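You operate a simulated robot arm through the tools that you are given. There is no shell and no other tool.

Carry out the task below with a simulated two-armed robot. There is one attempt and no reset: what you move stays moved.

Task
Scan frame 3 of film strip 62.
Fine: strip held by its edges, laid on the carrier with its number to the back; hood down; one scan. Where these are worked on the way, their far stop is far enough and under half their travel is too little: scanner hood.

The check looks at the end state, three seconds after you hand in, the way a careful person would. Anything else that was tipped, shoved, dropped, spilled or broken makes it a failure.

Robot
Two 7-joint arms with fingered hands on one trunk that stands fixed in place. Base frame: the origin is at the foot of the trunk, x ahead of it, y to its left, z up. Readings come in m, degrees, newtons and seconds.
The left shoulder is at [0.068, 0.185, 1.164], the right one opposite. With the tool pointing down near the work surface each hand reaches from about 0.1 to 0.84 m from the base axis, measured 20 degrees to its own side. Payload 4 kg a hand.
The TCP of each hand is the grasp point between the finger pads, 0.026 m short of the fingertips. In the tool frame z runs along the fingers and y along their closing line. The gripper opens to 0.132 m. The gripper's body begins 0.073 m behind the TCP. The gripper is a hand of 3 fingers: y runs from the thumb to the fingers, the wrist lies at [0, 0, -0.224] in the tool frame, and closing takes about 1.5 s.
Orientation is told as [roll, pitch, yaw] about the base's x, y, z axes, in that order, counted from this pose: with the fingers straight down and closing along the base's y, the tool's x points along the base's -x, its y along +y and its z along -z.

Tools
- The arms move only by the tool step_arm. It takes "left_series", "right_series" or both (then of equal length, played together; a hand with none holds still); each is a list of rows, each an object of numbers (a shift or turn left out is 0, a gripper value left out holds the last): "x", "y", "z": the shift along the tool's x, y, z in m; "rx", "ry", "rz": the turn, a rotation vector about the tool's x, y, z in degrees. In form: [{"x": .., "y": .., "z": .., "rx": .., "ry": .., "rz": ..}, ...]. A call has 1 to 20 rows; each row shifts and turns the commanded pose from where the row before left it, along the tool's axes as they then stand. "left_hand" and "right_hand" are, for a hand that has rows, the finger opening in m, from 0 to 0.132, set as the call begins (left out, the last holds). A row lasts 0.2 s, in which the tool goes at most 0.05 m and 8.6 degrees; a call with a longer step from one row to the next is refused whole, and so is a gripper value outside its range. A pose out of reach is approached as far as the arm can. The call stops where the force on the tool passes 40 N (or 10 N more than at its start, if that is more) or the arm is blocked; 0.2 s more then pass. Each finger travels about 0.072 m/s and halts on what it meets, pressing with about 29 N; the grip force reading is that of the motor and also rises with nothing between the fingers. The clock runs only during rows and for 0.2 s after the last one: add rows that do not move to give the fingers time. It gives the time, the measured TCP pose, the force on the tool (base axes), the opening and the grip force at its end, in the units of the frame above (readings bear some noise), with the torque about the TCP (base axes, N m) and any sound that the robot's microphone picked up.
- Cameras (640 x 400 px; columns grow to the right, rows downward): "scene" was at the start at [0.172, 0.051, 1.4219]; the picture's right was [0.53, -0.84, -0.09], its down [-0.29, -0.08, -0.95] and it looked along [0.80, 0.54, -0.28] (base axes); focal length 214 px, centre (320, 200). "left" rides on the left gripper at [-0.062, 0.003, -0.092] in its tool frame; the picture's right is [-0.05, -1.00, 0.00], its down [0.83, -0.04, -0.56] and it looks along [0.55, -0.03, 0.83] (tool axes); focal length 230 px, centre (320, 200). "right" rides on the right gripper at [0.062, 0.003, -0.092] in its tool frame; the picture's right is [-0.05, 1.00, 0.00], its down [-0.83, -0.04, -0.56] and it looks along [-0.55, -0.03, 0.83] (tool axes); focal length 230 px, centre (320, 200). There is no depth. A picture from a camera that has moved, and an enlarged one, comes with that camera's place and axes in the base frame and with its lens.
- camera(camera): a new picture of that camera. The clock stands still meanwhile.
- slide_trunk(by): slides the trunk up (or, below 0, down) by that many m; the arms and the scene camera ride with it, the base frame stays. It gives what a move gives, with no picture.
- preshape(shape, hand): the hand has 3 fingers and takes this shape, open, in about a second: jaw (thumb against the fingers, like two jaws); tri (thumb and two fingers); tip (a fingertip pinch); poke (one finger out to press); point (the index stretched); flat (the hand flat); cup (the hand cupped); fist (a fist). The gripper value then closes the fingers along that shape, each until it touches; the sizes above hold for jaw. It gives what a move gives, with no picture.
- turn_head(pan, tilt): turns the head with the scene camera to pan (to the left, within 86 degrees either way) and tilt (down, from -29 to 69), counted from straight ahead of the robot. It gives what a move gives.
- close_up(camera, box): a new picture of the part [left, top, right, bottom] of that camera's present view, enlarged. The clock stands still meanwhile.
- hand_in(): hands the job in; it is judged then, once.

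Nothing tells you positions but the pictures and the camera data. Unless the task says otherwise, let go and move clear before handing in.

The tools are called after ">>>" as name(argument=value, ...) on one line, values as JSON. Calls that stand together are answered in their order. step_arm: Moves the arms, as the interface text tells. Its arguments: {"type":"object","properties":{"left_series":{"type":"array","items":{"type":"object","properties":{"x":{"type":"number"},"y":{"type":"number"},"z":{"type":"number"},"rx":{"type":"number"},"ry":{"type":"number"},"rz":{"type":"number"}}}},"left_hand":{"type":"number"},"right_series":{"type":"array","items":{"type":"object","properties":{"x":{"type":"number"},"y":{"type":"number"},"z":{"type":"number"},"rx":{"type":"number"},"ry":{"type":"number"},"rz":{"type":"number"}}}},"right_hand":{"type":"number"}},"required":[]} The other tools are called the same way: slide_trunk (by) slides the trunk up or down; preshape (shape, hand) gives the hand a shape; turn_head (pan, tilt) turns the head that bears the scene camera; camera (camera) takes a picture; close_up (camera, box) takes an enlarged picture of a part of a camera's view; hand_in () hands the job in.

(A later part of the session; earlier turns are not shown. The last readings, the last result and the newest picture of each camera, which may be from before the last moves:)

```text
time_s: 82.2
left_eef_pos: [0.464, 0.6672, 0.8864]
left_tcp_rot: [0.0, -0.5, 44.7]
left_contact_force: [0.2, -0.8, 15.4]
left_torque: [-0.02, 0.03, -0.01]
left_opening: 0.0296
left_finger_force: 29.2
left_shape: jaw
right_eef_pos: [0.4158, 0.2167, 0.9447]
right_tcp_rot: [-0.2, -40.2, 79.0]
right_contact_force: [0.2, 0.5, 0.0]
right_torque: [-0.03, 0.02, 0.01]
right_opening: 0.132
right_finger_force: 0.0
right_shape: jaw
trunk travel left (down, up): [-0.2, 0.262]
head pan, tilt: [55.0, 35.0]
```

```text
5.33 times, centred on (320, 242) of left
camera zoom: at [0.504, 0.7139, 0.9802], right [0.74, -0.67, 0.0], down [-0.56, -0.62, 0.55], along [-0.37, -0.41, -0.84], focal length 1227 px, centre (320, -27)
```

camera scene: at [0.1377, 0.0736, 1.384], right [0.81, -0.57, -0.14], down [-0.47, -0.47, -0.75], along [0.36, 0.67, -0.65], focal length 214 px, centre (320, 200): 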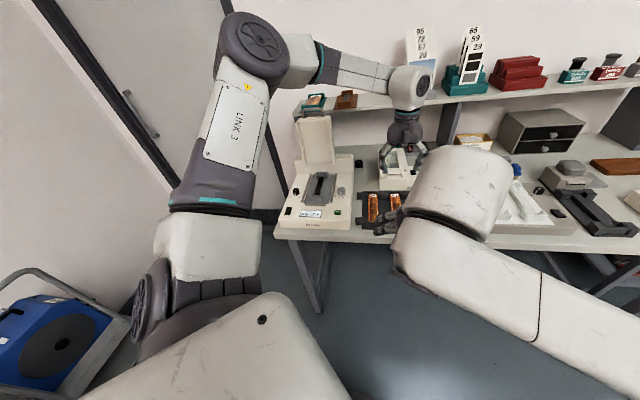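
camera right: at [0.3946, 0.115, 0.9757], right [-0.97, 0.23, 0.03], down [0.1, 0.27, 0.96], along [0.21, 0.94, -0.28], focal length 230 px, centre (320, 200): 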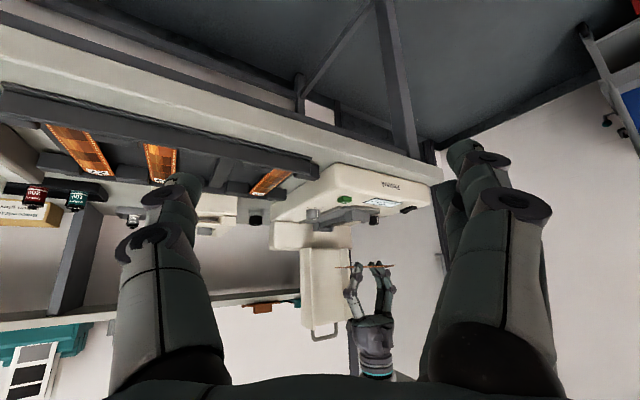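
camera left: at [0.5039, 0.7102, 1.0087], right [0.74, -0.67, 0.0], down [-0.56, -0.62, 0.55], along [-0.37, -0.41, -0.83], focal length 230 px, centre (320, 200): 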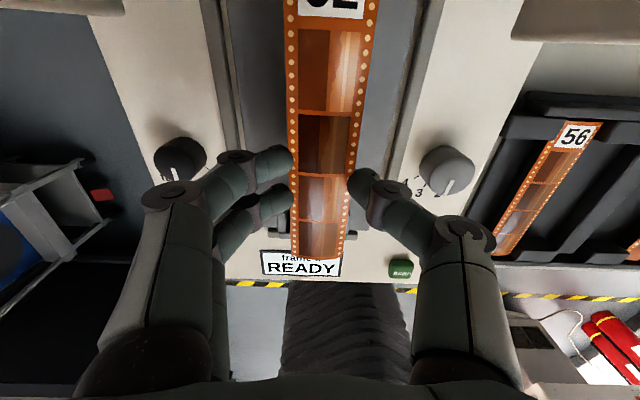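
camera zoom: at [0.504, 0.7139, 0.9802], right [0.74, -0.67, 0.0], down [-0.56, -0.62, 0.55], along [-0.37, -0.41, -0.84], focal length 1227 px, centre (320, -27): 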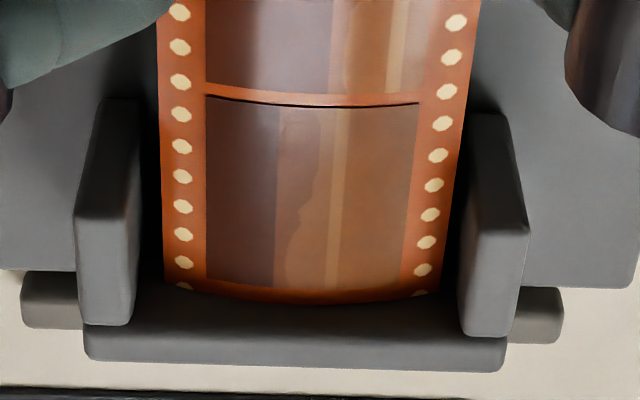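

The strip touches down (15 N upward). I'll relax that preload and open the fingers to release the strip.

>>> step_arm(left_series=[{"z": -0.003}, {}])

>>> step_arm(left_series=[{}, {}, {}, {}], left_hand=0.048)

>>> close_up(camera="scene", box=[303, 160, 343, 206])

>>> camera(camera="left")

>>> close_up(camera="right", box=[305, 195, 375, 240])

```text
time_s: 82.8
left_eef_pos: [0.4633, 0.6685, 0.8868]
left_tcp_rot: [-0.1, -0.2, 44.6]
left_contact_force: [3.0, 1.2, 13.9]
left_torque: [0.02, -0.02, 0.03]
left_opening: 0.0296
left_finger_force: 28.9
left_shape: jaw
right_eef_pos: [0.4144, 0.2162, 0.9449]
right_tcp_rot: [0.0, -40.3, 79.0]
right_contact_force: [-0.8, -0.4, -0.3]
right_torque: [0.0, -0.01, 0.01]
right_opening: 0.1321
right_finger_force: 0.0
right_shape: jaw
trunk travel left (down, up): [-0.2, 0.262]
head pan, tilt: [55.0, 35.0]
```

```text
time_s: 83.8
left_eef_pos: [0.4632, 0.6692, 0.8856]
left_tcp_rot: [0.0, -0.1, 44.7]
left_contact_force: [-0.2, -0.3, 0.3]
left_torque: [-0.03, 0.01, 0.0]
left_opening: 0.0478
left_finger_force: 0.1
left_shape: jaw
right_eef_pos: [0.4168, 0.2162, 0.9444]
right_tcp_rot: [-0.1, -40.2, 78.9]
right_contact_force: [0.3, -0.6, -0.4]
right_torque: [-0.03, 0.02, 0.04]
right_opening: 0.1319
right_finger_force: 0.1
right_shape: jaw
trunk travel left (down, up): [-0.2, 0.262]
head pan, tilt: [55.0, 35.0]
```

```text
8.70 times, centred on (323, 183) of scene
camera zoom: at [0.1345, 0.0694, 1.3845], right [0.81, -0.57, -0.14], down [-0.47, -0.47, -0.75], along [0.36, 0.67, -0.64], focal length 1865 px, centre (294, 348)
```

zoom: 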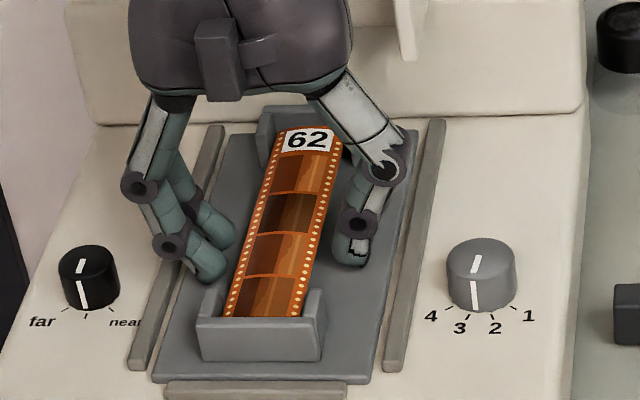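

```text
taken
camera left: at [0.5037, 0.7141, 0.9804], right [0.74, -0.67, 0.0], down [-0.56, -0.62, 0.55], along [-0.37, -0.41, -0.83], focal length 230 px, centre (320, 200)
```

left: 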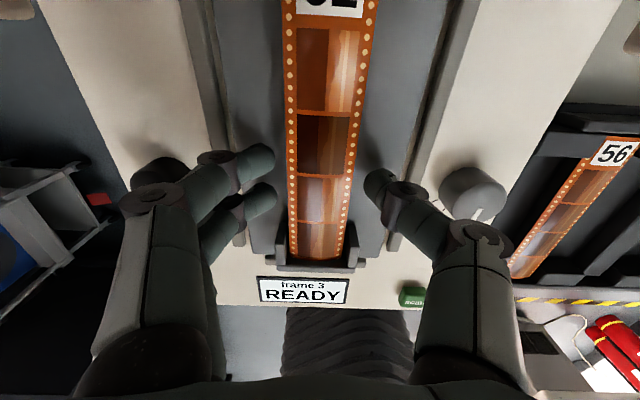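

```text
8.89 times, centred on (340, 218) of right
camera zoom: at [0.3919, 0.1127, 0.9771], right [-0.97, 0.23, 0.03], down [0.09, 0.26, 0.96], along [0.21, 0.94, -0.28], focal length 2045 px, centre (142, 44)
```

zoom: 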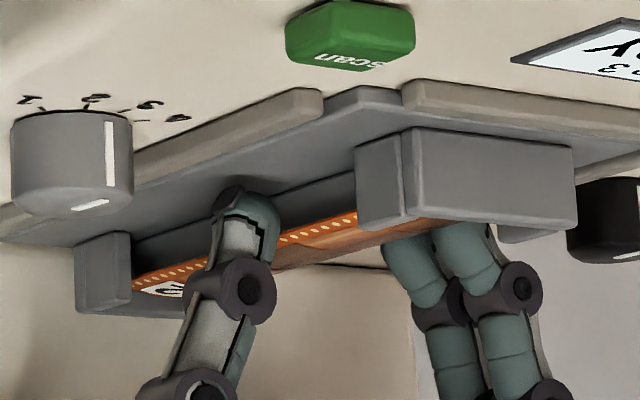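

The strip lies between the guides with its number at the back. The robot is leaning slightly though, as if the wrist touches the open hood; let me check that before retreating.

>>> close_up(camera="scene", box=[250, 60, 390, 180])

>>> camera(camera="right")

```text
3.33 times, centred on (320, 120) of scene
camera zoom: at [0.1345, 0.0694, 1.3845], right [0.81, -0.57, -0.14], down [-0.47, -0.47, -0.75], along [0.36, 0.67, -0.64], focal length 715 px, centre (320, 467)
```

zoom: 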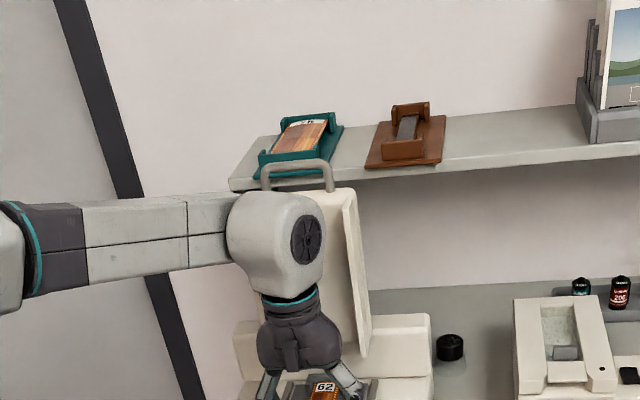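

```text
taken
camera right: at [0.3919, 0.1127, 0.9771], right [-0.97, 0.23, 0.03], down [0.09, 0.26, 0.96], along [0.21, 0.94, -0.28], focal length 230 px, centre (320, 200)
```

right: 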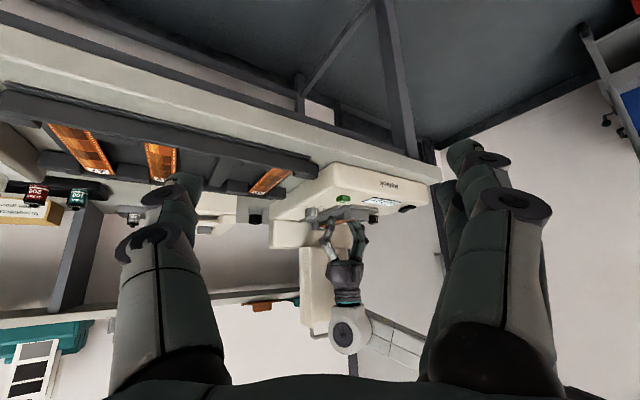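

The wrist link lightly rests against the hood, which stays at its stop. I'll ease 6 mm toward the front to relieve it, then rise straight up off the strip.

>>> step_arm(left_series=[{"x": 0.003}, {"x": 0.003}, {}], left_hand=0.056)

>>> step_arm(left_series=[{"z": -0.005}, {"z": -0.01}, {"z": -0.015}, {"z": -0.02}, {}])

>>> close_up(camera="scene", box=[303, 155, 343, 206])

```text
time_s: 84.6
left_eef_pos: [0.4612, 0.669, 0.8859]
left_tcp_rot: [0.1, -0.4, 44.8]
left_contact_force: [-0.5, 0.2, -0.3]
left_torque: [-0.01, -0.02, 0.03]
left_opening: 0.0555
left_finger_force: 0.1
left_shape: jaw
right_eef_pos: [0.417, 0.2173, 0.9426]
right_tcp_rot: [0.0, -40.0, 79.0]
right_contact_force: [-0.2, -0.1, 0.3]
right_torque: [0.01, 0.01, 0.02]
right_opening: 0.1319
right_finger_force: 0.1
right_shape: jaw
trunk travel left (down, up): [-0.2, 0.262]
head pan, tilt: [55.0, 35.0]
```

```text
time_s: 85.8
left_eef_pos: [0.4622, 0.6668, 0.9339]
left_tcp_rot: [-0.1, -0.1, 44.7]
left_contact_force: [0.6, 0.1, 0.0]
left_torque: [0.02, 0.01, 0.0]
left_opening: 0.0556
left_finger_force: 0.0
left_shape: jaw
right_eef_pos: [0.4182, 0.2193, 0.9429]
right_tcp_rot: [0.1, -40.0, 78.9]
right_contact_force: [0.1, 0.1, 0.2]
right_torque: [0.0, -0.01, -0.01]
right_opening: 0.1319
right_finger_force: 0.1
right_shape: jaw
trunk travel left (down, up): [-0.2, 0.262]
head pan, tilt: [55.0, 35.0]
```

```text
7.84 times, centred on (323, 180) of scene
camera zoom: at [0.1377, 0.0734, 1.384], right [0.81, -0.57, -0.14], down [-0.47, -0.47, -0.75], along [0.36, 0.67, -0.65], focal length 1682 px, centre (296, 353)
```

zoom: 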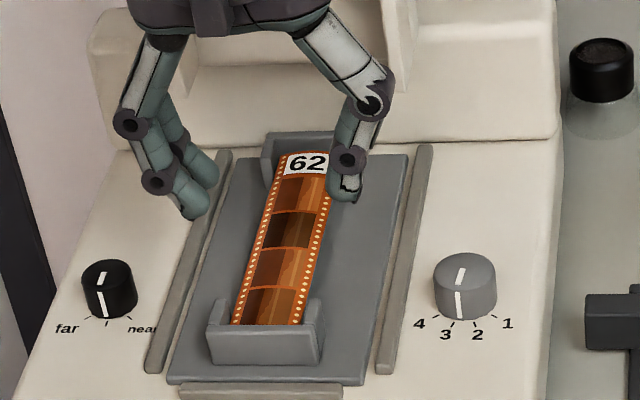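

The strip is seated cleanly. I'll withdraw to the front, rise above the hood's handle height, and take a look at the seated strip on the way.

>>> step_arm(left_series=[{"x": 0.03}, {"x": 0.04}, {"x": 0.03}, {"z": -0.04}, {"z": -0.045}, {"z": -0.045}, {"z": -0.045}, {"z": -0.045}, {"z": -0.045}, {"z": -0.04}, {}], left_hand=0.112)

>>> camera(camera="left")

>>> close_up(camera="scene", box=[295, 150, 350, 210])

>>> close_up(camera="scene", box=[270, 60, 390, 180])

```text
time_s: 88.2
left_eef_pos: [0.389, 0.5972, 1.2371]
left_tcp_rot: [-0.1, 0.0, 44.7]
left_contact_force: [0.3, -0.8, -0.9]
left_torque: [0.01, -0.01, 0.01]
left_opening: 0.112
left_finger_force: 0.0
left_shape: jaw
right_eef_pos: [0.4174, 0.2187, 0.9425]
right_tcp_rot: [0.0, -39.9, 78.9]
right_contact_force: [0.2, 0.1, -1.1]
right_torque: [-0.01, 0.03, 0.03]
right_opening: 0.1317
right_finger_force: 0.0
right_shape: jaw
trunk travel left (down, up): [-0.2, 0.262]
head pan, tilt: [55.0, 35.0]
```

```text
taken
camera left: at [0.4301, 0.6424, 1.3309], right [0.74, -0.67, 0.0], down [-0.56, -0.62, 0.55], along [-0.37, -0.41, -0.83], focal length 230 px, centre (320, 200)
```

left: 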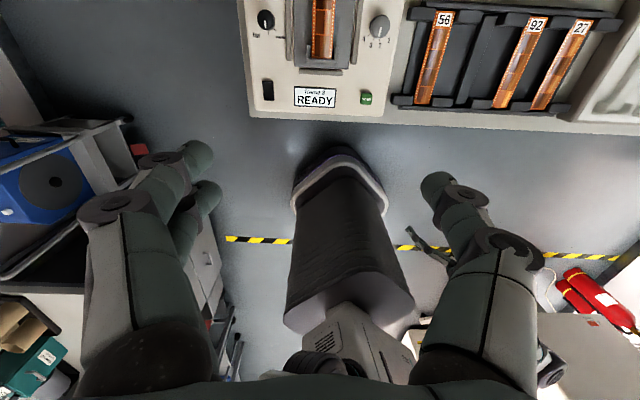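

```text
6.67 times, centred on (322, 180) of scene
camera zoom: at [0.1377, 0.0735, 1.3839], right [0.81, -0.57, -0.14], down [-0.47, -0.47, -0.75], along [0.36, 0.67, -0.65], focal length 1430 px, centre (303, 333)
```

zoom: 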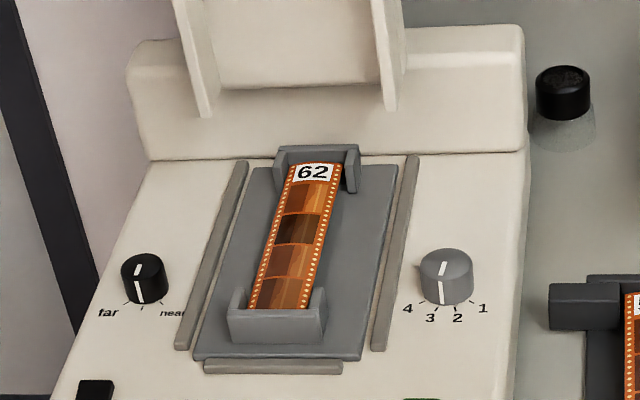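

```text
3.33 times, centred on (330, 120) of scene
camera zoom: at [0.1377, 0.0735, 1.3839], right [0.81, -0.57, -0.14], down [-0.47, -0.47, -0.75], along [0.36, 0.67, -0.65], focal length 715 px, centre (287, 467)
```

zoom: 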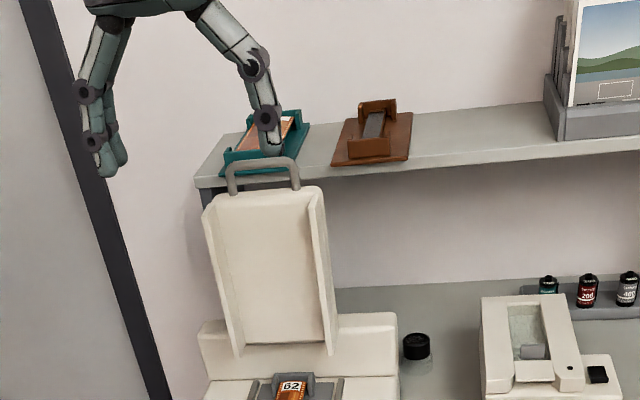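

The strip is seated squarely, number at the back. Now I go above the open hood's handle (≈ f 0.902, z 1.135) to grip its arms and close it.

>>> step_arm(left_series=[{"x": -0.04}, {"x": -0.04}, {"x": -0.04}, {"x": -0.04}, {"x": -0.04}, {}])

>>> camera(camera="left")

>>> close_up(camera="scene", box=[270, 60, 390, 180])

>>> close_up(camera="right", box=[240, 220, 420, 390])

```text
time_s: 89.6
left_eef_pos: [0.5128, 0.7214, 1.2407]
left_tcp_rot: [-0.1, -0.3, 44.6]
left_contact_force: [-1.0, 0.4, -0.6]
left_torque: [0.0, 0.06, 0.03]
left_opening: 0.1115
left_finger_force: 0.0
left_shape: jaw
left hand out of reach, approached as far as the arm can: row 5
right_eef_pos: [0.4166, 0.2185, 0.9436]
right_tcp_rot: [0.1, -40.0, 79.0]
right_contact_force: [0.4, 0.5, 0.5]
right_torque: [0.0, 0.01, -0.03]
right_opening: 0.1317
right_finger_force: 0.1
right_shape: jaw
trunk travel left (down, up): [-0.2, 0.262]
head pan, tilt: [55.0, 35.0]
```

```text
taken
camera left: at [0.5544, 0.7674, 1.3331], right [0.74, -0.67, 0.0], down [-0.56, -0.62, 0.55], along [-0.37, -0.41, -0.83], focal length 230 px, centre (320, 200)
```

left: 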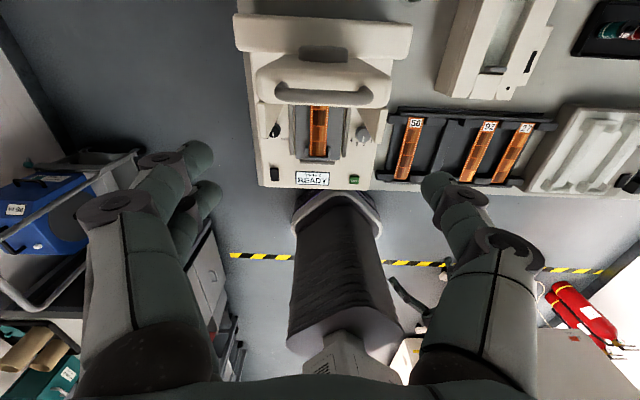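

```text
3.33 times, centred on (330, 120) of scene
camera zoom: at [0.1359, 0.0727, 1.3844], right [0.81, -0.57, -0.14], down [-0.47, -0.47, -0.75], along [0.36, 0.67, -0.65], focal length 715 px, centre (287, 467)
```

zoom: 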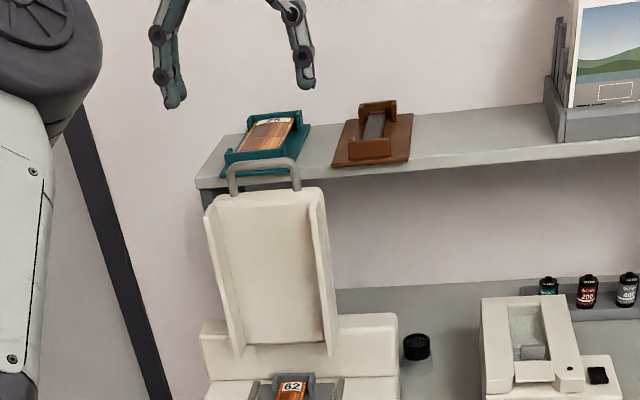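

```text
2.35 times, centred on (330, 305) of right
camera zoom: at [0.3929, 0.1149, 0.9767], right [-0.97, 0.23, 0.03], down [0.1, 0.27, 0.96], along [0.21, 0.94, -0.28], focal length 541 px, centre (296, -47)
```

zoom: 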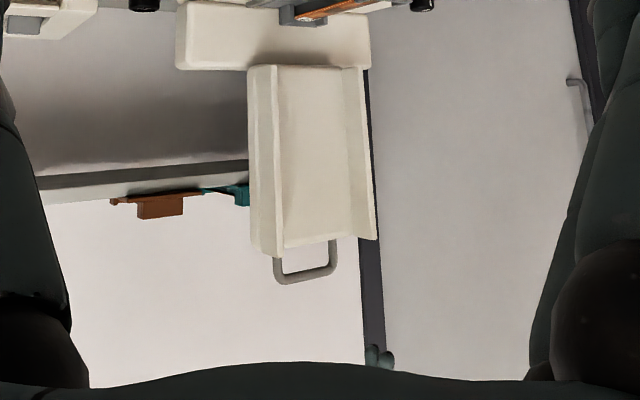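

The arm is at its reach limit when pointing straight down up here, so I'll tilt the hand forward 30° (wrist toward me) to bring the handle comfortably within reach.

>>> step_arm(left_series=[{"ry": -7.5}, {"ry": -7.5}, {"ry": -7.5}, {"ry": -7.5}, {}])

>>> camera(camera="left")

>>> close_up(camera="left", box=[220, 100, 440, 240])

```text
time_s: 90.8
left_eef_pos: [0.5185, 0.7228, 1.2386]
left_tcp_rot: [0.0, -30.2, 44.7]
left_contact_force: [-0.3, -0.2, -0.4]
left_torque: [-0.01, -0.01, -0.01]
left_opening: 0.1119
left_finger_force: 0.1
left_shape: jaw
right_eef_pos: [0.4187, 0.219, 0.9424]
right_tcp_rot: [0.1, -39.9, 78.9]
right_contact_force: [-0.2, 0.7, 0.1]
right_torque: [-0.01, 0.05, -0.02]
right_opening: 0.132
right_finger_force: 0.0
right_shape: jaw
trunk travel left (down, up): [-0.2, 0.262]
head pan, tilt: [55.0, 35.0]
```

```text
taken
camera left: at [0.5205, 0.7301, 1.3502], right [0.73, -0.68, 0.03], down [-0.68, -0.73, 0.06], along [-0.02, -0.06, -1.0], focal length 230 px, centre (320, 200)
```

left: 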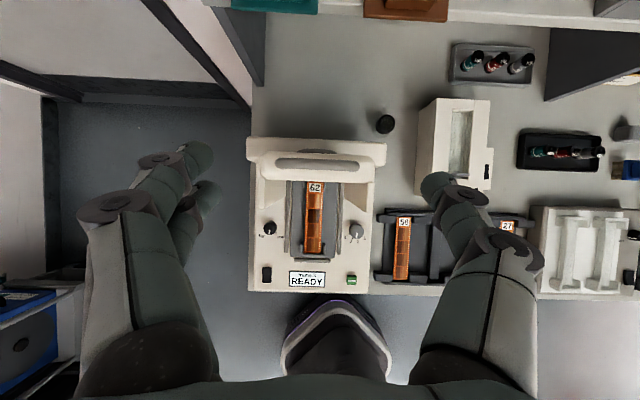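

```text
2.86 times, centred on (330, 170) of left
camera zoom: at [0.5205, 0.7301, 1.3502], right [0.73, -0.68, 0.03], down [-0.68, -0.73, 0.06], along [-0.02, -0.06, -1.0], focal length 657 px, centre (291, 286)
```

zoom: 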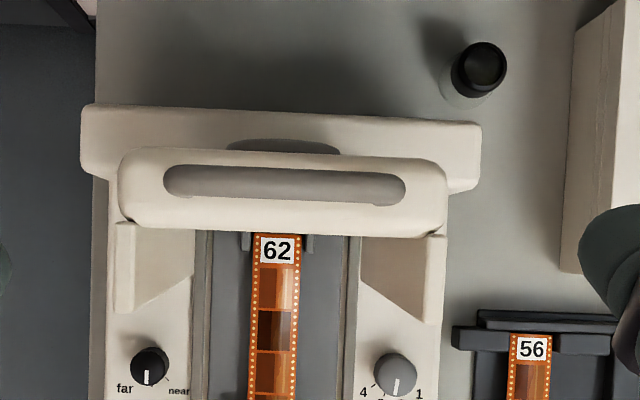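

I see straight down onto the handle bar: centre at f≈0.904, r≈−0.1455. Moving the open fingers down to straddle it.

>>> step_arm(left_series=[{"x": 0.0075, "y": 0.001, "z": 0.0239}, {"x": 0.0075, "z": 0.0239}, {"x": 0.0075, "z": 0.0239}, {}])

>>> camera(camera="left")

>>> close_up(camera="scene", box=[270, 60, 390, 180])

>>> close_up(camera="right", box=[240, 220, 420, 390])

```text
time_s: 91.8
left_eef_pos: [0.5259, 0.7348, 1.1642]
left_tcp_rot: [0.0, -30.2, 44.7]
left_contact_force: [0.0, -0.2, 0.1]
left_torque: [0.06, 0.03, 0.0]
left_opening: 0.1119
left_finger_force: 0.1
left_shape: jaw
right_eef_pos: [0.4178, 0.2178, 0.9433]
right_tcp_rot: [-0.1, -40.0, 79.0]
right_contact_force: [0.2, 0.3, -0.5]
right_torque: [0.03, -0.04, 0.02]
right_opening: 0.1318
right_finger_force: 0.0
right_shape: jaw
trunk travel left (down, up): [-0.2, 0.262]
head pan, tilt: [55.0, 35.0]
```

```text
taken
camera left: at [0.529, 0.7426, 1.276], right [0.73, -0.68, 0.03], down [-0.68, -0.73, 0.06], along [-0.02, -0.06, -1.0], focal length 230 px, centre (320, 200)
```

left: 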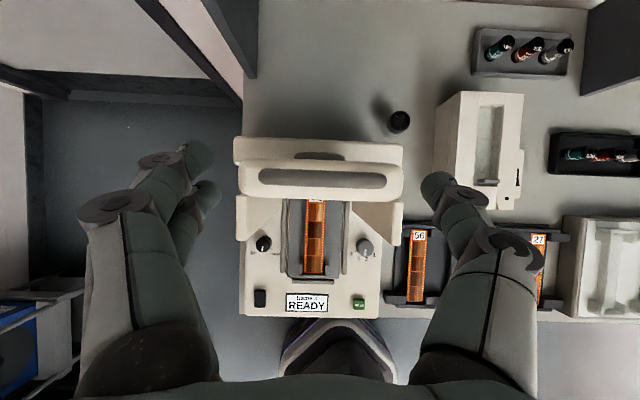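

```text
3.33 times, centred on (330, 120) of scene
camera zoom: at [0.1374, 0.0727, 1.3841], right [0.81, -0.57, -0.14], down [-0.47, -0.47, -0.75], along [0.36, 0.67, -0.65], focal length 715 px, centre (287, 467)
```

zoom: 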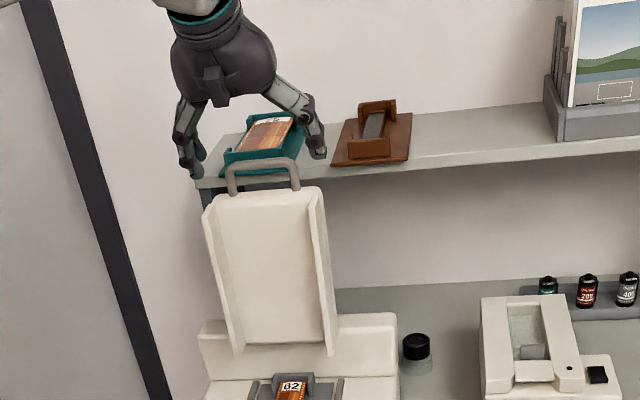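

```text
2.35 times, centred on (330, 305) of right
camera zoom: at [0.3939, 0.1149, 0.9761], right [-0.97, 0.23, 0.03], down [0.1, 0.27, 0.96], along [0.21, 0.94, -0.28], focal length 541 px, centre (296, -47)
```

zoom: 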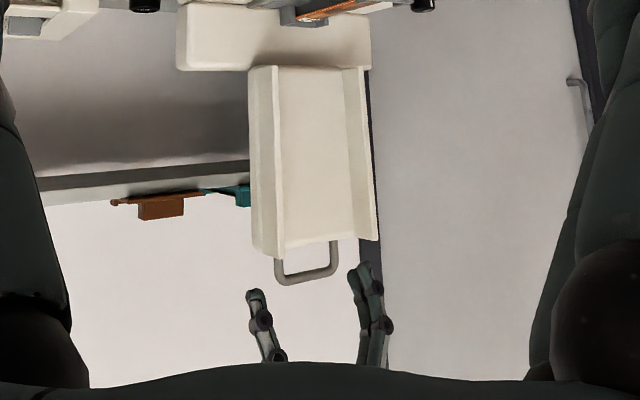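

>>> step_arm(left_series=[{"x": 0.0038, "z": 0.0119}, {"x": 0.0038, "z": 0.0119}, {}])

>>> close_up(camera="right", box=[290, 290, 410, 390])

>>> close_up(camera="scene", box=[290, 80, 350, 130])

>>> camera(camera="left")

```text
time_s: 92.6
left_eef_pos: [0.5307, 0.7384, 1.1407]
left_tcp_rot: [0.0, -30.3, 44.8]
left_contact_force: [-0.1, 0.2, 0.2]
left_torque: [0.0, -0.01, -0.02]
left_opening: 0.1119
left_finger_force: 0.0
left_shape: jaw
right_eef_pos: [0.4171, 0.2184, 0.9444]
right_tcp_rot: [0.0, -39.9, 78.9]
right_contact_force: [0.1, -0.5, -0.2]
right_torque: [-0.01, 0.0, 0.03]
right_opening: 0.1319
right_finger_force: 0.0
right_shape: jaw
trunk travel left (down, up): [-0.2, 0.262]
head pan, tilt: [55.0, 35.0]
```

```text
4.00 times, centred on (350, 340) of right
camera zoom: at [0.3939, 0.115, 0.9761], right [-0.97, 0.23, 0.03], down [0.1, 0.27, 0.96], along [0.21, 0.94, -0.28], focal length 920 px, centre (200, -360)
```

zoom: 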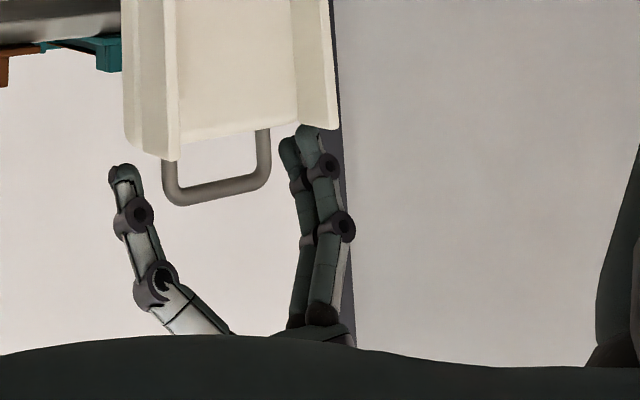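

```text
8.00 times, centred on (320, 105) of scene
camera zoom: at [0.1374, 0.0729, 1.3841], right [0.81, -0.57, -0.14], down [-0.47, -0.47, -0.75], along [0.36, 0.67, -0.65], focal length 1716 px, centre (320, 960)
```

zoom: 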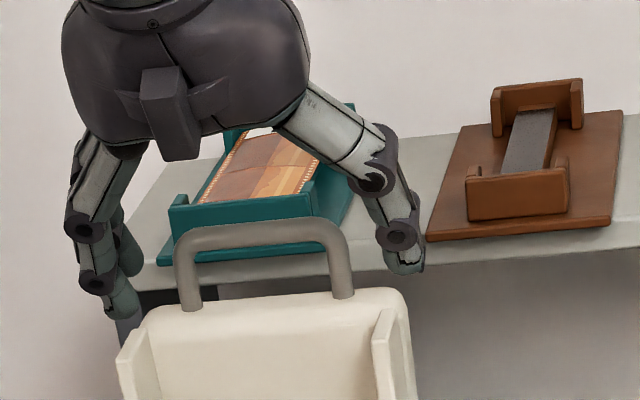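

```text
taken
camera left: at [0.533, 0.7455, 1.2524], right [0.73, -0.68, 0.03], down [-0.68, -0.73, 0.06], along [-0.02, -0.06, -1.0], focal length 230 px, centre (320, 200)
```

left: 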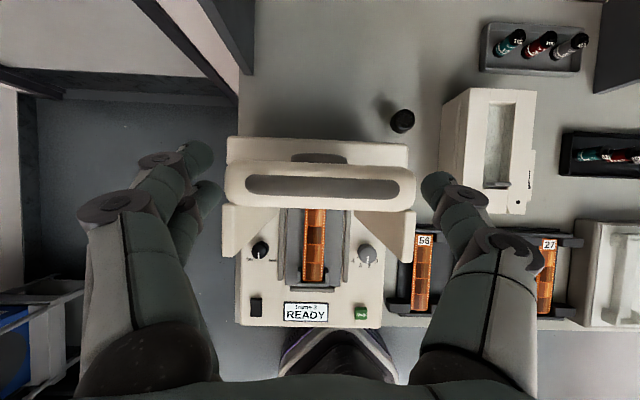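

The fingers straddle the handle. Closing on its arms.

>>> step_arm(left_series=[{}, {}, {}, {}], left_hand=0.07)

>>> camera(camera="left")

>>> close_up(camera="scene", box=[290, 80, 350, 130])

>>> close_up(camera="right", box=[290, 290, 410, 390])

```text
time_s: 93.6
left_eef_pos: [0.5308, 0.7372, 1.1398]
left_tcp_rot: [0.0, -30.0, 44.6]
left_contact_force: [2.2, -2.3, -2.1]
left_torque: [-0.02, 0.23, -0.14]
left_opening: 0.0686
left_finger_force: 28.5
left_shape: jaw
right_eef_pos: [0.4185, 0.2181, 0.9423]
right_tcp_rot: [0.1, -40.0, 78.9]
right_contact_force: [0.6, -0.1, 0.1]
right_torque: [-0.02, 0.03, -0.02]
right_opening: 0.1318
right_finger_force: 0.1
right_shape: jaw
trunk travel left (down, up): [-0.2, 0.262]
head pan, tilt: [55.0, 35.0]
```

```text
taken
camera left: at [0.5342, 0.7447, 1.252], right [0.73, -0.68, 0.03], down [-0.68, -0.73, 0.06], along [-0.02, -0.06, -1.0], focal length 230 px, centre (320, 200)
```

left: 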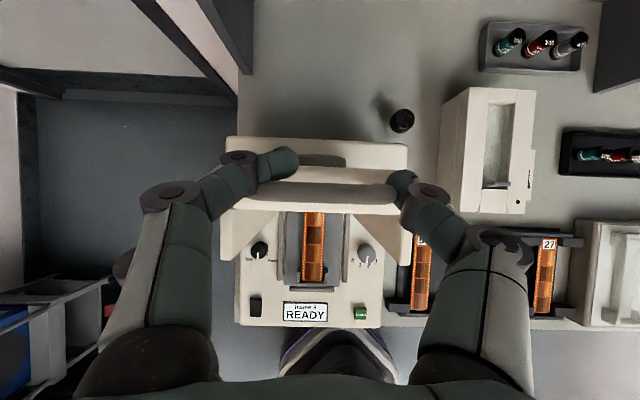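

```text
8.00 times, centred on (320, 105) of scene
camera zoom: at [0.1383, 0.0727, 1.3839], right [0.81, -0.57, -0.14], down [-0.47, -0.47, -0.75], along [0.36, 0.67, -0.65], focal length 1716 px, centre (320, 960)
```

zoom: 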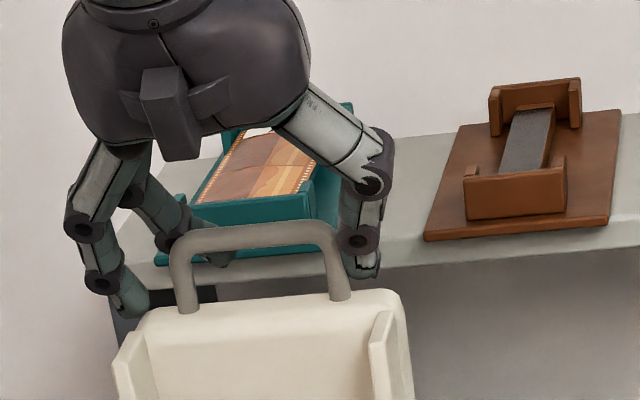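

```text
4.00 times, centred on (350, 340) of right
camera zoom: at [0.3946, 0.1148, 0.9757], right [-0.97, 0.23, 0.03], down [0.1, 0.27, 0.96], along [0.21, 0.94, -0.28], focal length 920 px, centre (200, -360)
```

zoom: 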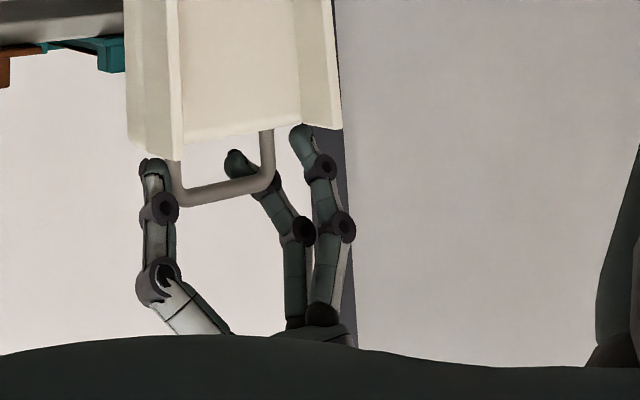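

The rear finger has hooked behind the left handle arm, which is ideal for pulling. I'll pull the hood gently forward and watch it follow.

>>> step_arm(left_series=[{"x": 0.0065, "z": -0.0037}, {"x": 0.0068, "z": -0.0033}, {"x": 0.0068, "z": -0.0033}, {}])

>>> close_up(camera="scene", box=[270, 80, 370, 180])

>>> close_up(camera="right", box=[290, 250, 410, 370])

>>> camera(camera="left")

```text
time_s: 94.6
left_eef_pos: [0.5165, 0.7208, 1.1395]
left_tcp_rot: [0.0, -30.1, 44.6]
left_contact_force: [14.9, -12.7, -8.1]
left_torque: [-0.03, 0.0, -0.02]
left_opening: 0.059
left_finger_force: 29.4
left_shape: jaw
right_eef_pos: [0.4196, 0.2175, 0.9411]
right_tcp_rot: [0.4, -40.0, 78.8]
right_contact_force: [0.1, -0.4, -0.6]
right_torque: [-0.02, 0.02, -0.01]
right_opening: 0.1318
right_finger_force: 0.0
right_shape: jaw
trunk travel left (down, up): [-0.2, 0.262]
head pan, tilt: [55.0, 35.0]
```

```text
4.00 times, centred on (320, 130) of scene
camera zoom: at [0.1412, 0.0717, 1.3836], right [0.81, -0.57, -0.15], down [-0.47, -0.47, -0.75], along [0.36, 0.67, -0.65], focal length 858 px, centre (320, 480)
```

zoom: 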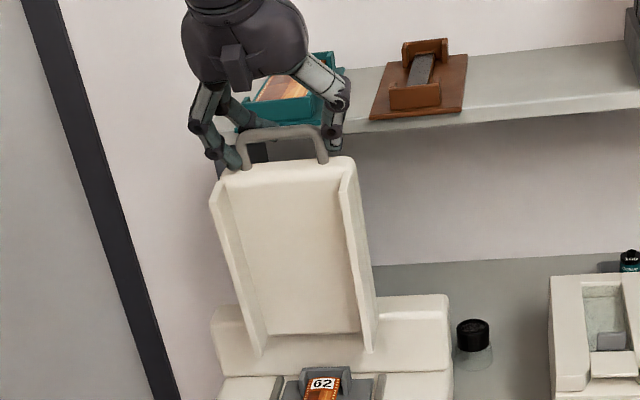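

```text
3.33 times, centred on (350, 310) of right
camera zoom: at [0.3963, 0.1145, 0.9749], right [-0.97, 0.23, 0.04], down [0.1, 0.27, 0.96], along [0.21, 0.94, -0.28], focal length 767 px, centre (220, -167)
```

zoom: 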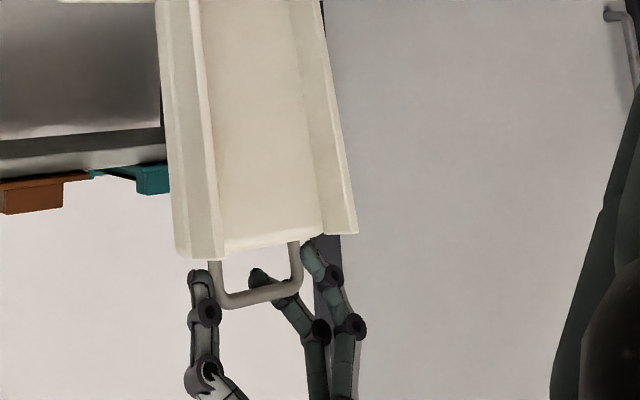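

```text
taken
camera left: at [0.5197, 0.7281, 1.2503], right [0.73, -0.68, 0.03], down [-0.68, -0.73, 0.07], along [-0.03, -0.07, -1.0], focal length 230 px, centre (320, 200)
```

left: 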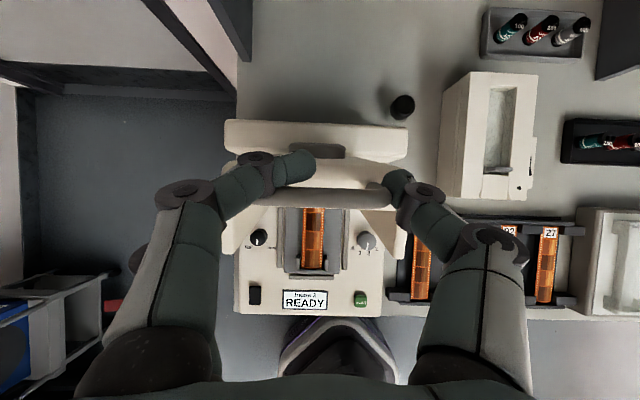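

The hood follows. Continuing along the closing arc in small steps.

>>> step_arm(left_series=[{"x": 0.0106, "z": -0.003}, {"x": 0.0106, "z": -0.003}, {"x": 0.0106, "z": -0.003}, {"x": 0.0106, "z": -0.003}, {}])

>>> close_up(camera="scene", box=[270, 80, 370, 180])

>>> close_up(camera="right", box=[290, 250, 410, 370])

>>> camera(camera="left")

```text
time_s: 95.8
left_eef_pos: [0.49, 0.6922, 1.1286]
left_tcp_rot: [0.1, -30.1, 44.5]
left_contact_force: [15.9, -7.8, -14.1]
left_torque: [0.02, -0.12, 0.2]
left_opening: 0.0579
left_finger_force: 28.7
left_shape: jaw
right_eef_pos: [0.421, 0.2176, 0.9425]
right_tcp_rot: [0.3, -39.9, 78.7]
right_contact_force: [0.2, -0.4, 0.3]
right_torque: [0.0, 0.01, -0.01]
right_opening: 0.132
right_finger_force: 0.1
right_shape: jaw
trunk travel left (down, up): [-0.2, 0.262]
head pan, tilt: [55.0, 35.0]
```

```text
4.00 times, centred on (320, 130) of scene
camera zoom: at [0.1419, 0.0733, 1.3834], right [0.81, -0.57, -0.15], down [-0.47, -0.47, -0.75], along [0.36, 0.67, -0.65], focal length 858 px, centre (320, 480)
```

zoom: 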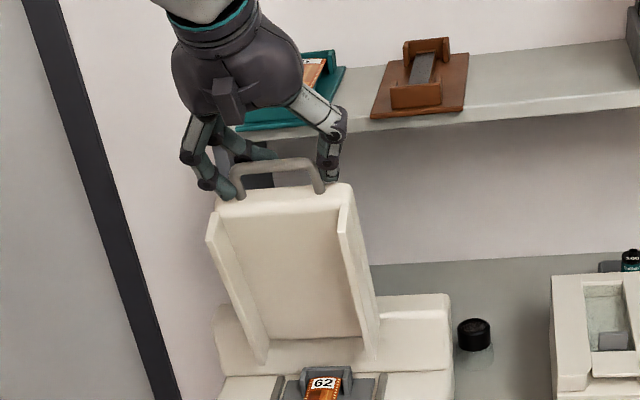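

```text
3.33 times, centred on (350, 310) of right
camera zoom: at [0.397, 0.1153, 0.9745], right [-0.97, 0.23, 0.04], down [0.1, 0.27, 0.96], along [0.21, 0.94, -0.28], focal length 767 px, centre (220, -167)
```

zoom: 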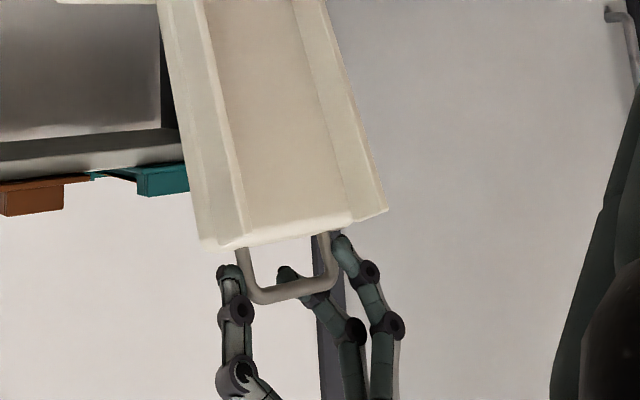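

```text
taken
camera left: at [0.4925, 0.7, 1.2391], right [0.73, -0.68, 0.02], down [-0.68, -0.73, 0.07], along [-0.03, -0.06, -1.0], focal length 230 px, centre (320, 200)
```

left: 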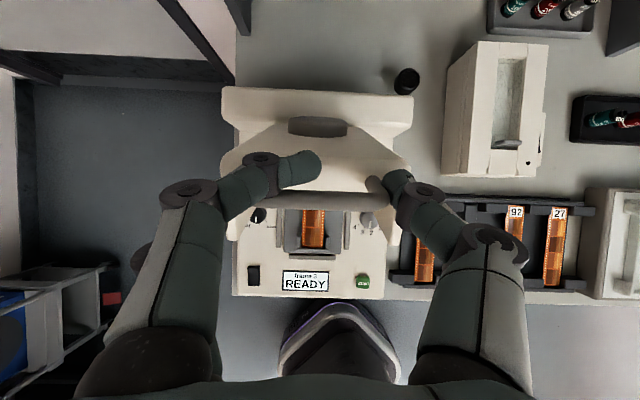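

>>> step_arm(left_series=[{"x": 0.0095, "z": 0.0}, {"x": 0.0095, "z": 0.0}, {"x": 0.0095, "z": 0.0}, {"x": 0.0095, "z": -0.0006}, {}])

>>> close_up(camera="scene", box=[270, 90, 370, 190])

>>> camera(camera="left")

```text
time_s: 97.0
left_eef_pos: [0.4652, 0.6686, 1.1096]
left_tcp_rot: [0.0, -29.9, 44.6]
left_contact_force: [19.0, -8.7, -9.6]
left_torque: [-0.11, -0.29, 0.21]
left_opening: 0.058
left_finger_force: 28.9
left_shape: jaw
right_eef_pos: [0.4212, 0.217, 0.9415]
right_tcp_rot: [0.2, -40.0, 78.7]
right_contact_force: [0.4, 0.4, 0.1]
right_torque: [0.01, -0.02, -0.01]
right_opening: 0.132
right_finger_force: 0.2
right_shape: jaw
trunk travel left (down, up): [-0.2, 0.262]
head pan, tilt: [55.0, 35.0]
```

```text
4.00 times, centred on (320, 140) of scene
camera zoom: at [0.1417, 0.0726, 1.3836], right [0.81, -0.57, -0.15], down [-0.47, -0.47, -0.75], along [0.36, 0.67, -0.65], focal length 858 px, centre (320, 440)
```

zoom: 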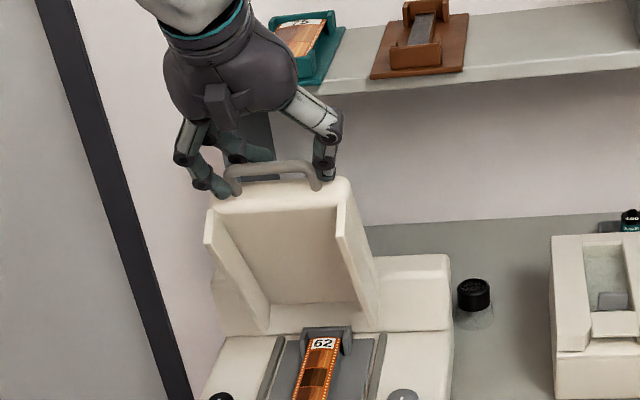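

```text
taken
camera left: at [0.4681, 0.6759, 1.2206], right [0.73, -0.68, 0.02], down [-0.68, -0.73, 0.06], along [-0.03, -0.06, -1.0], focal length 230 px, centre (320, 200)
```

left: 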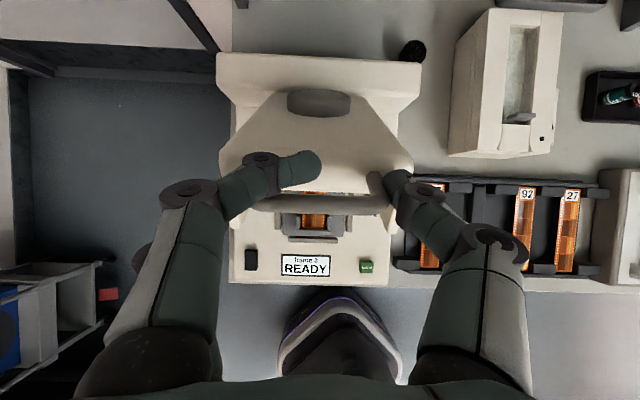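

>>> step_arm(left_series=[{"x": 0.0091, "z": 0.0008, "y": -0.002}, {"x": 0.0091, "z": 0.0008, "y": -0.002}, {"x": 0.0091, "z": 0.0008}, {"x": 0.0091, "z": 0.0008}, {}])

>>> close_up(camera="scene", box=[270, 100, 370, 200])

>>> camera(camera="left")

```text
time_s: 98.2
left_eef_pos: [0.4466, 0.6463, 1.0875]
left_tcp_rot: [0.1, -30.1, 44.7]
left_contact_force: [16.1, -1.0, -10.9]
left_torque: [-0.14, -0.42, 0.36]
left_opening: 0.0569
left_finger_force: 29.3
left_shape: jaw
right_eef_pos: [0.4211, 0.2192, 0.941]
right_tcp_rot: [0.3, -39.8, 78.8]
right_contact_force: [0.8, 0.2, -0.3]
right_torque: [0.02, 0.0, 0.01]
right_opening: 0.1318
right_finger_force: 0.2
right_shape: jaw
trunk travel left (down, up): [-0.2, 0.262]
head pan, tilt: [55.0, 35.0]
```

```text
4.00 times, centred on (320, 150) of scene
camera zoom: at [0.1415, 0.0743, 1.3834], right [0.81, -0.57, -0.15], down [-0.47, -0.47, -0.75], along [0.36, 0.67, -0.65], focal length 858 px, centre (320, 400)
```

zoom: 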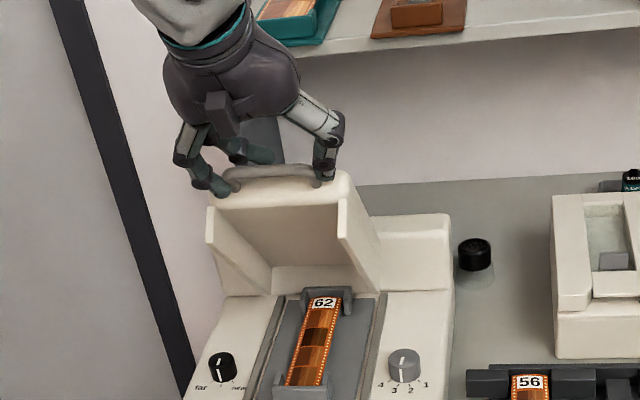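

```text
taken
camera left: at [0.4494, 0.6541, 1.1994], right [0.73, -0.68, 0.02], down [-0.68, -0.73, 0.07], along [-0.03, -0.07, -1.0], focal length 230 px, centre (320, 200)
```

left: 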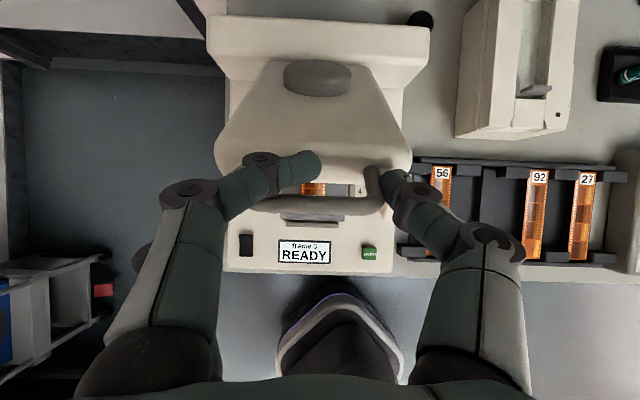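

>>> step_arm(left_series=[{"x": 0.0089, "z": 0.0024, "y": -0.002}, {"x": 0.0089, "z": 0.0024}, {"x": 0.0088, "z": 0.0024}, {"x": 0.0088, "z": 0.0024}, {}])

>>> close_up(camera="scene", box=[270, 110, 370, 210])

>>> camera(camera="left")

```text
time_s: 99.4
left_eef_pos: [0.4311, 0.6278, 1.0613]
left_tcp_rot: [0.0, -30.1, 44.7]
left_contact_force: [17.9, 2.0, -10.7]
left_torque: [-0.21, -0.59, 0.3]
left_opening: 0.0558
left_finger_force: 29.4
left_shape: jaw
right_eef_pos: [0.4203, 0.2199, 0.9407]
right_tcp_rot: [0.4, -39.8, 78.9]
right_contact_force: [-0.6, -0.2, -0.3]
right_torque: [0.0, 0.0, 0.01]
right_opening: 0.1321
right_finger_force: 0.2
right_shape: jaw
trunk travel left (down, up): [-0.2, 0.262]
head pan, tilt: [55.0, 35.0]
```

```text
4.00 times, centred on (320, 160) of scene
camera zoom: at [0.1415, 0.0748, 1.3834], right [0.81, -0.57, -0.14], down [-0.47, -0.47, -0.75], along [0.36, 0.67, -0.65], focal length 858 px, centre (320, 360)
```

zoom: 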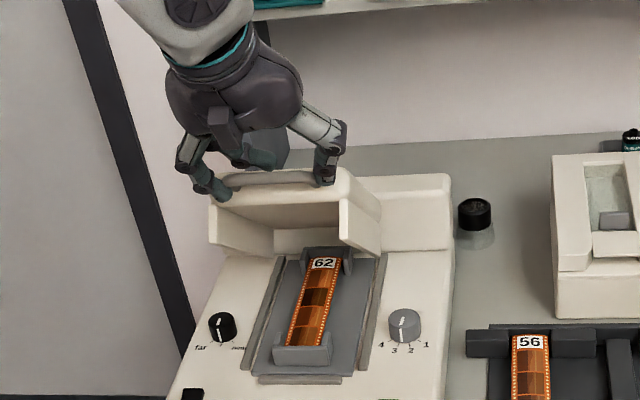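

```text
taken
camera left: at [0.4332, 0.6351, 1.1728], right [0.73, -0.68, 0.03], down [-0.68, -0.73, 0.07], along [-0.03, -0.07, -1.0], focal length 230 px, centre (320, 200)
```

left: 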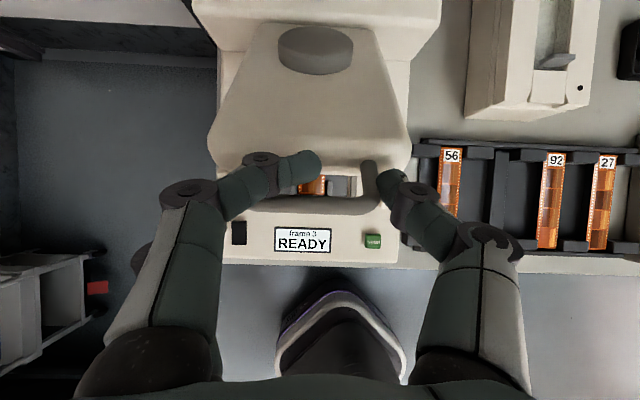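

>>> step_arm(left_series=[{"x": 0.0083, "z": 0.0039}, {"x": 0.0083, "z": 0.0039}, {"x": 0.0083, "z": 0.0039}, {"x": 0.0083, "z": 0.0039}, {}])

>>> close_up(camera="scene", box=[270, 110, 370, 210])

>>> camera(camera="left")

```text
time_s: 100.6
left_eef_pos: [0.4175, 0.6131, 1.0301]
left_tcp_rot: [-0.1, -30.0, 44.7]
left_contact_force: [21.4, 5.3, -8.8]
left_torque: [-0.24, -0.74, 0.2]
left_opening: 0.0556
left_finger_force: 29.1
left_shape: jaw
right_eef_pos: [0.421, 0.2194, 0.9414]
right_tcp_rot: [0.3, -39.9, 78.8]
right_contact_force: [0.2, 0.1, -0.1]
right_torque: [-0.02, -0.03, 0.01]
right_opening: 0.1319
right_finger_force: 0.0
right_shape: jaw
trunk travel left (down, up): [-0.2, 0.262]
head pan, tilt: [55.0, 35.0]
```

```text
4.00 times, centred on (320, 160) of scene
camera zoom: at [0.1418, 0.0748, 1.3834], right [0.81, -0.57, -0.15], down [-0.47, -0.47, -0.75], along [0.36, 0.67, -0.65], focal length 858 px, centre (320, 360)
```

zoom: 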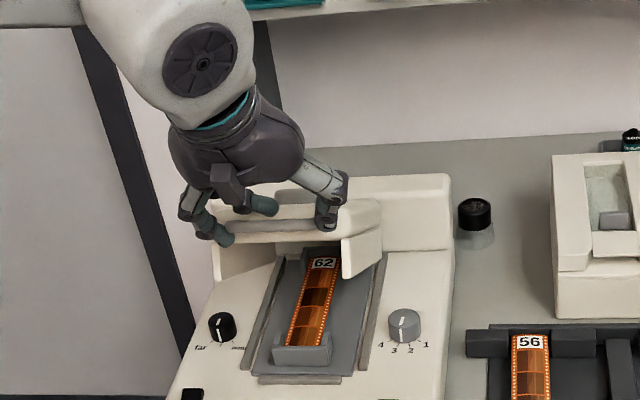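

```text
taken
camera left: at [0.419, 0.6205, 1.1422], right [0.73, -0.68, 0.03], down [-0.68, -0.73, 0.07], along [-0.03, -0.07, -1.0], focal length 230 px, centre (320, 200)
```

left: 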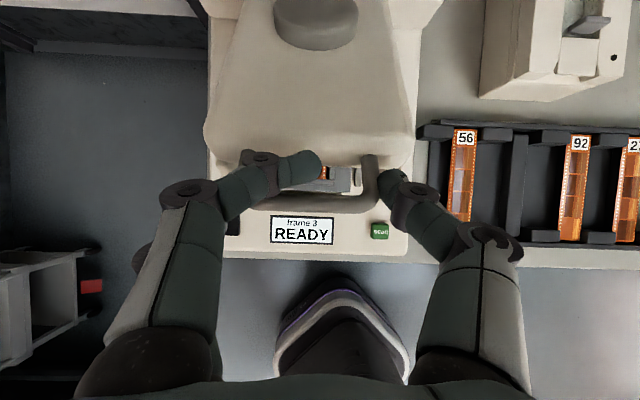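

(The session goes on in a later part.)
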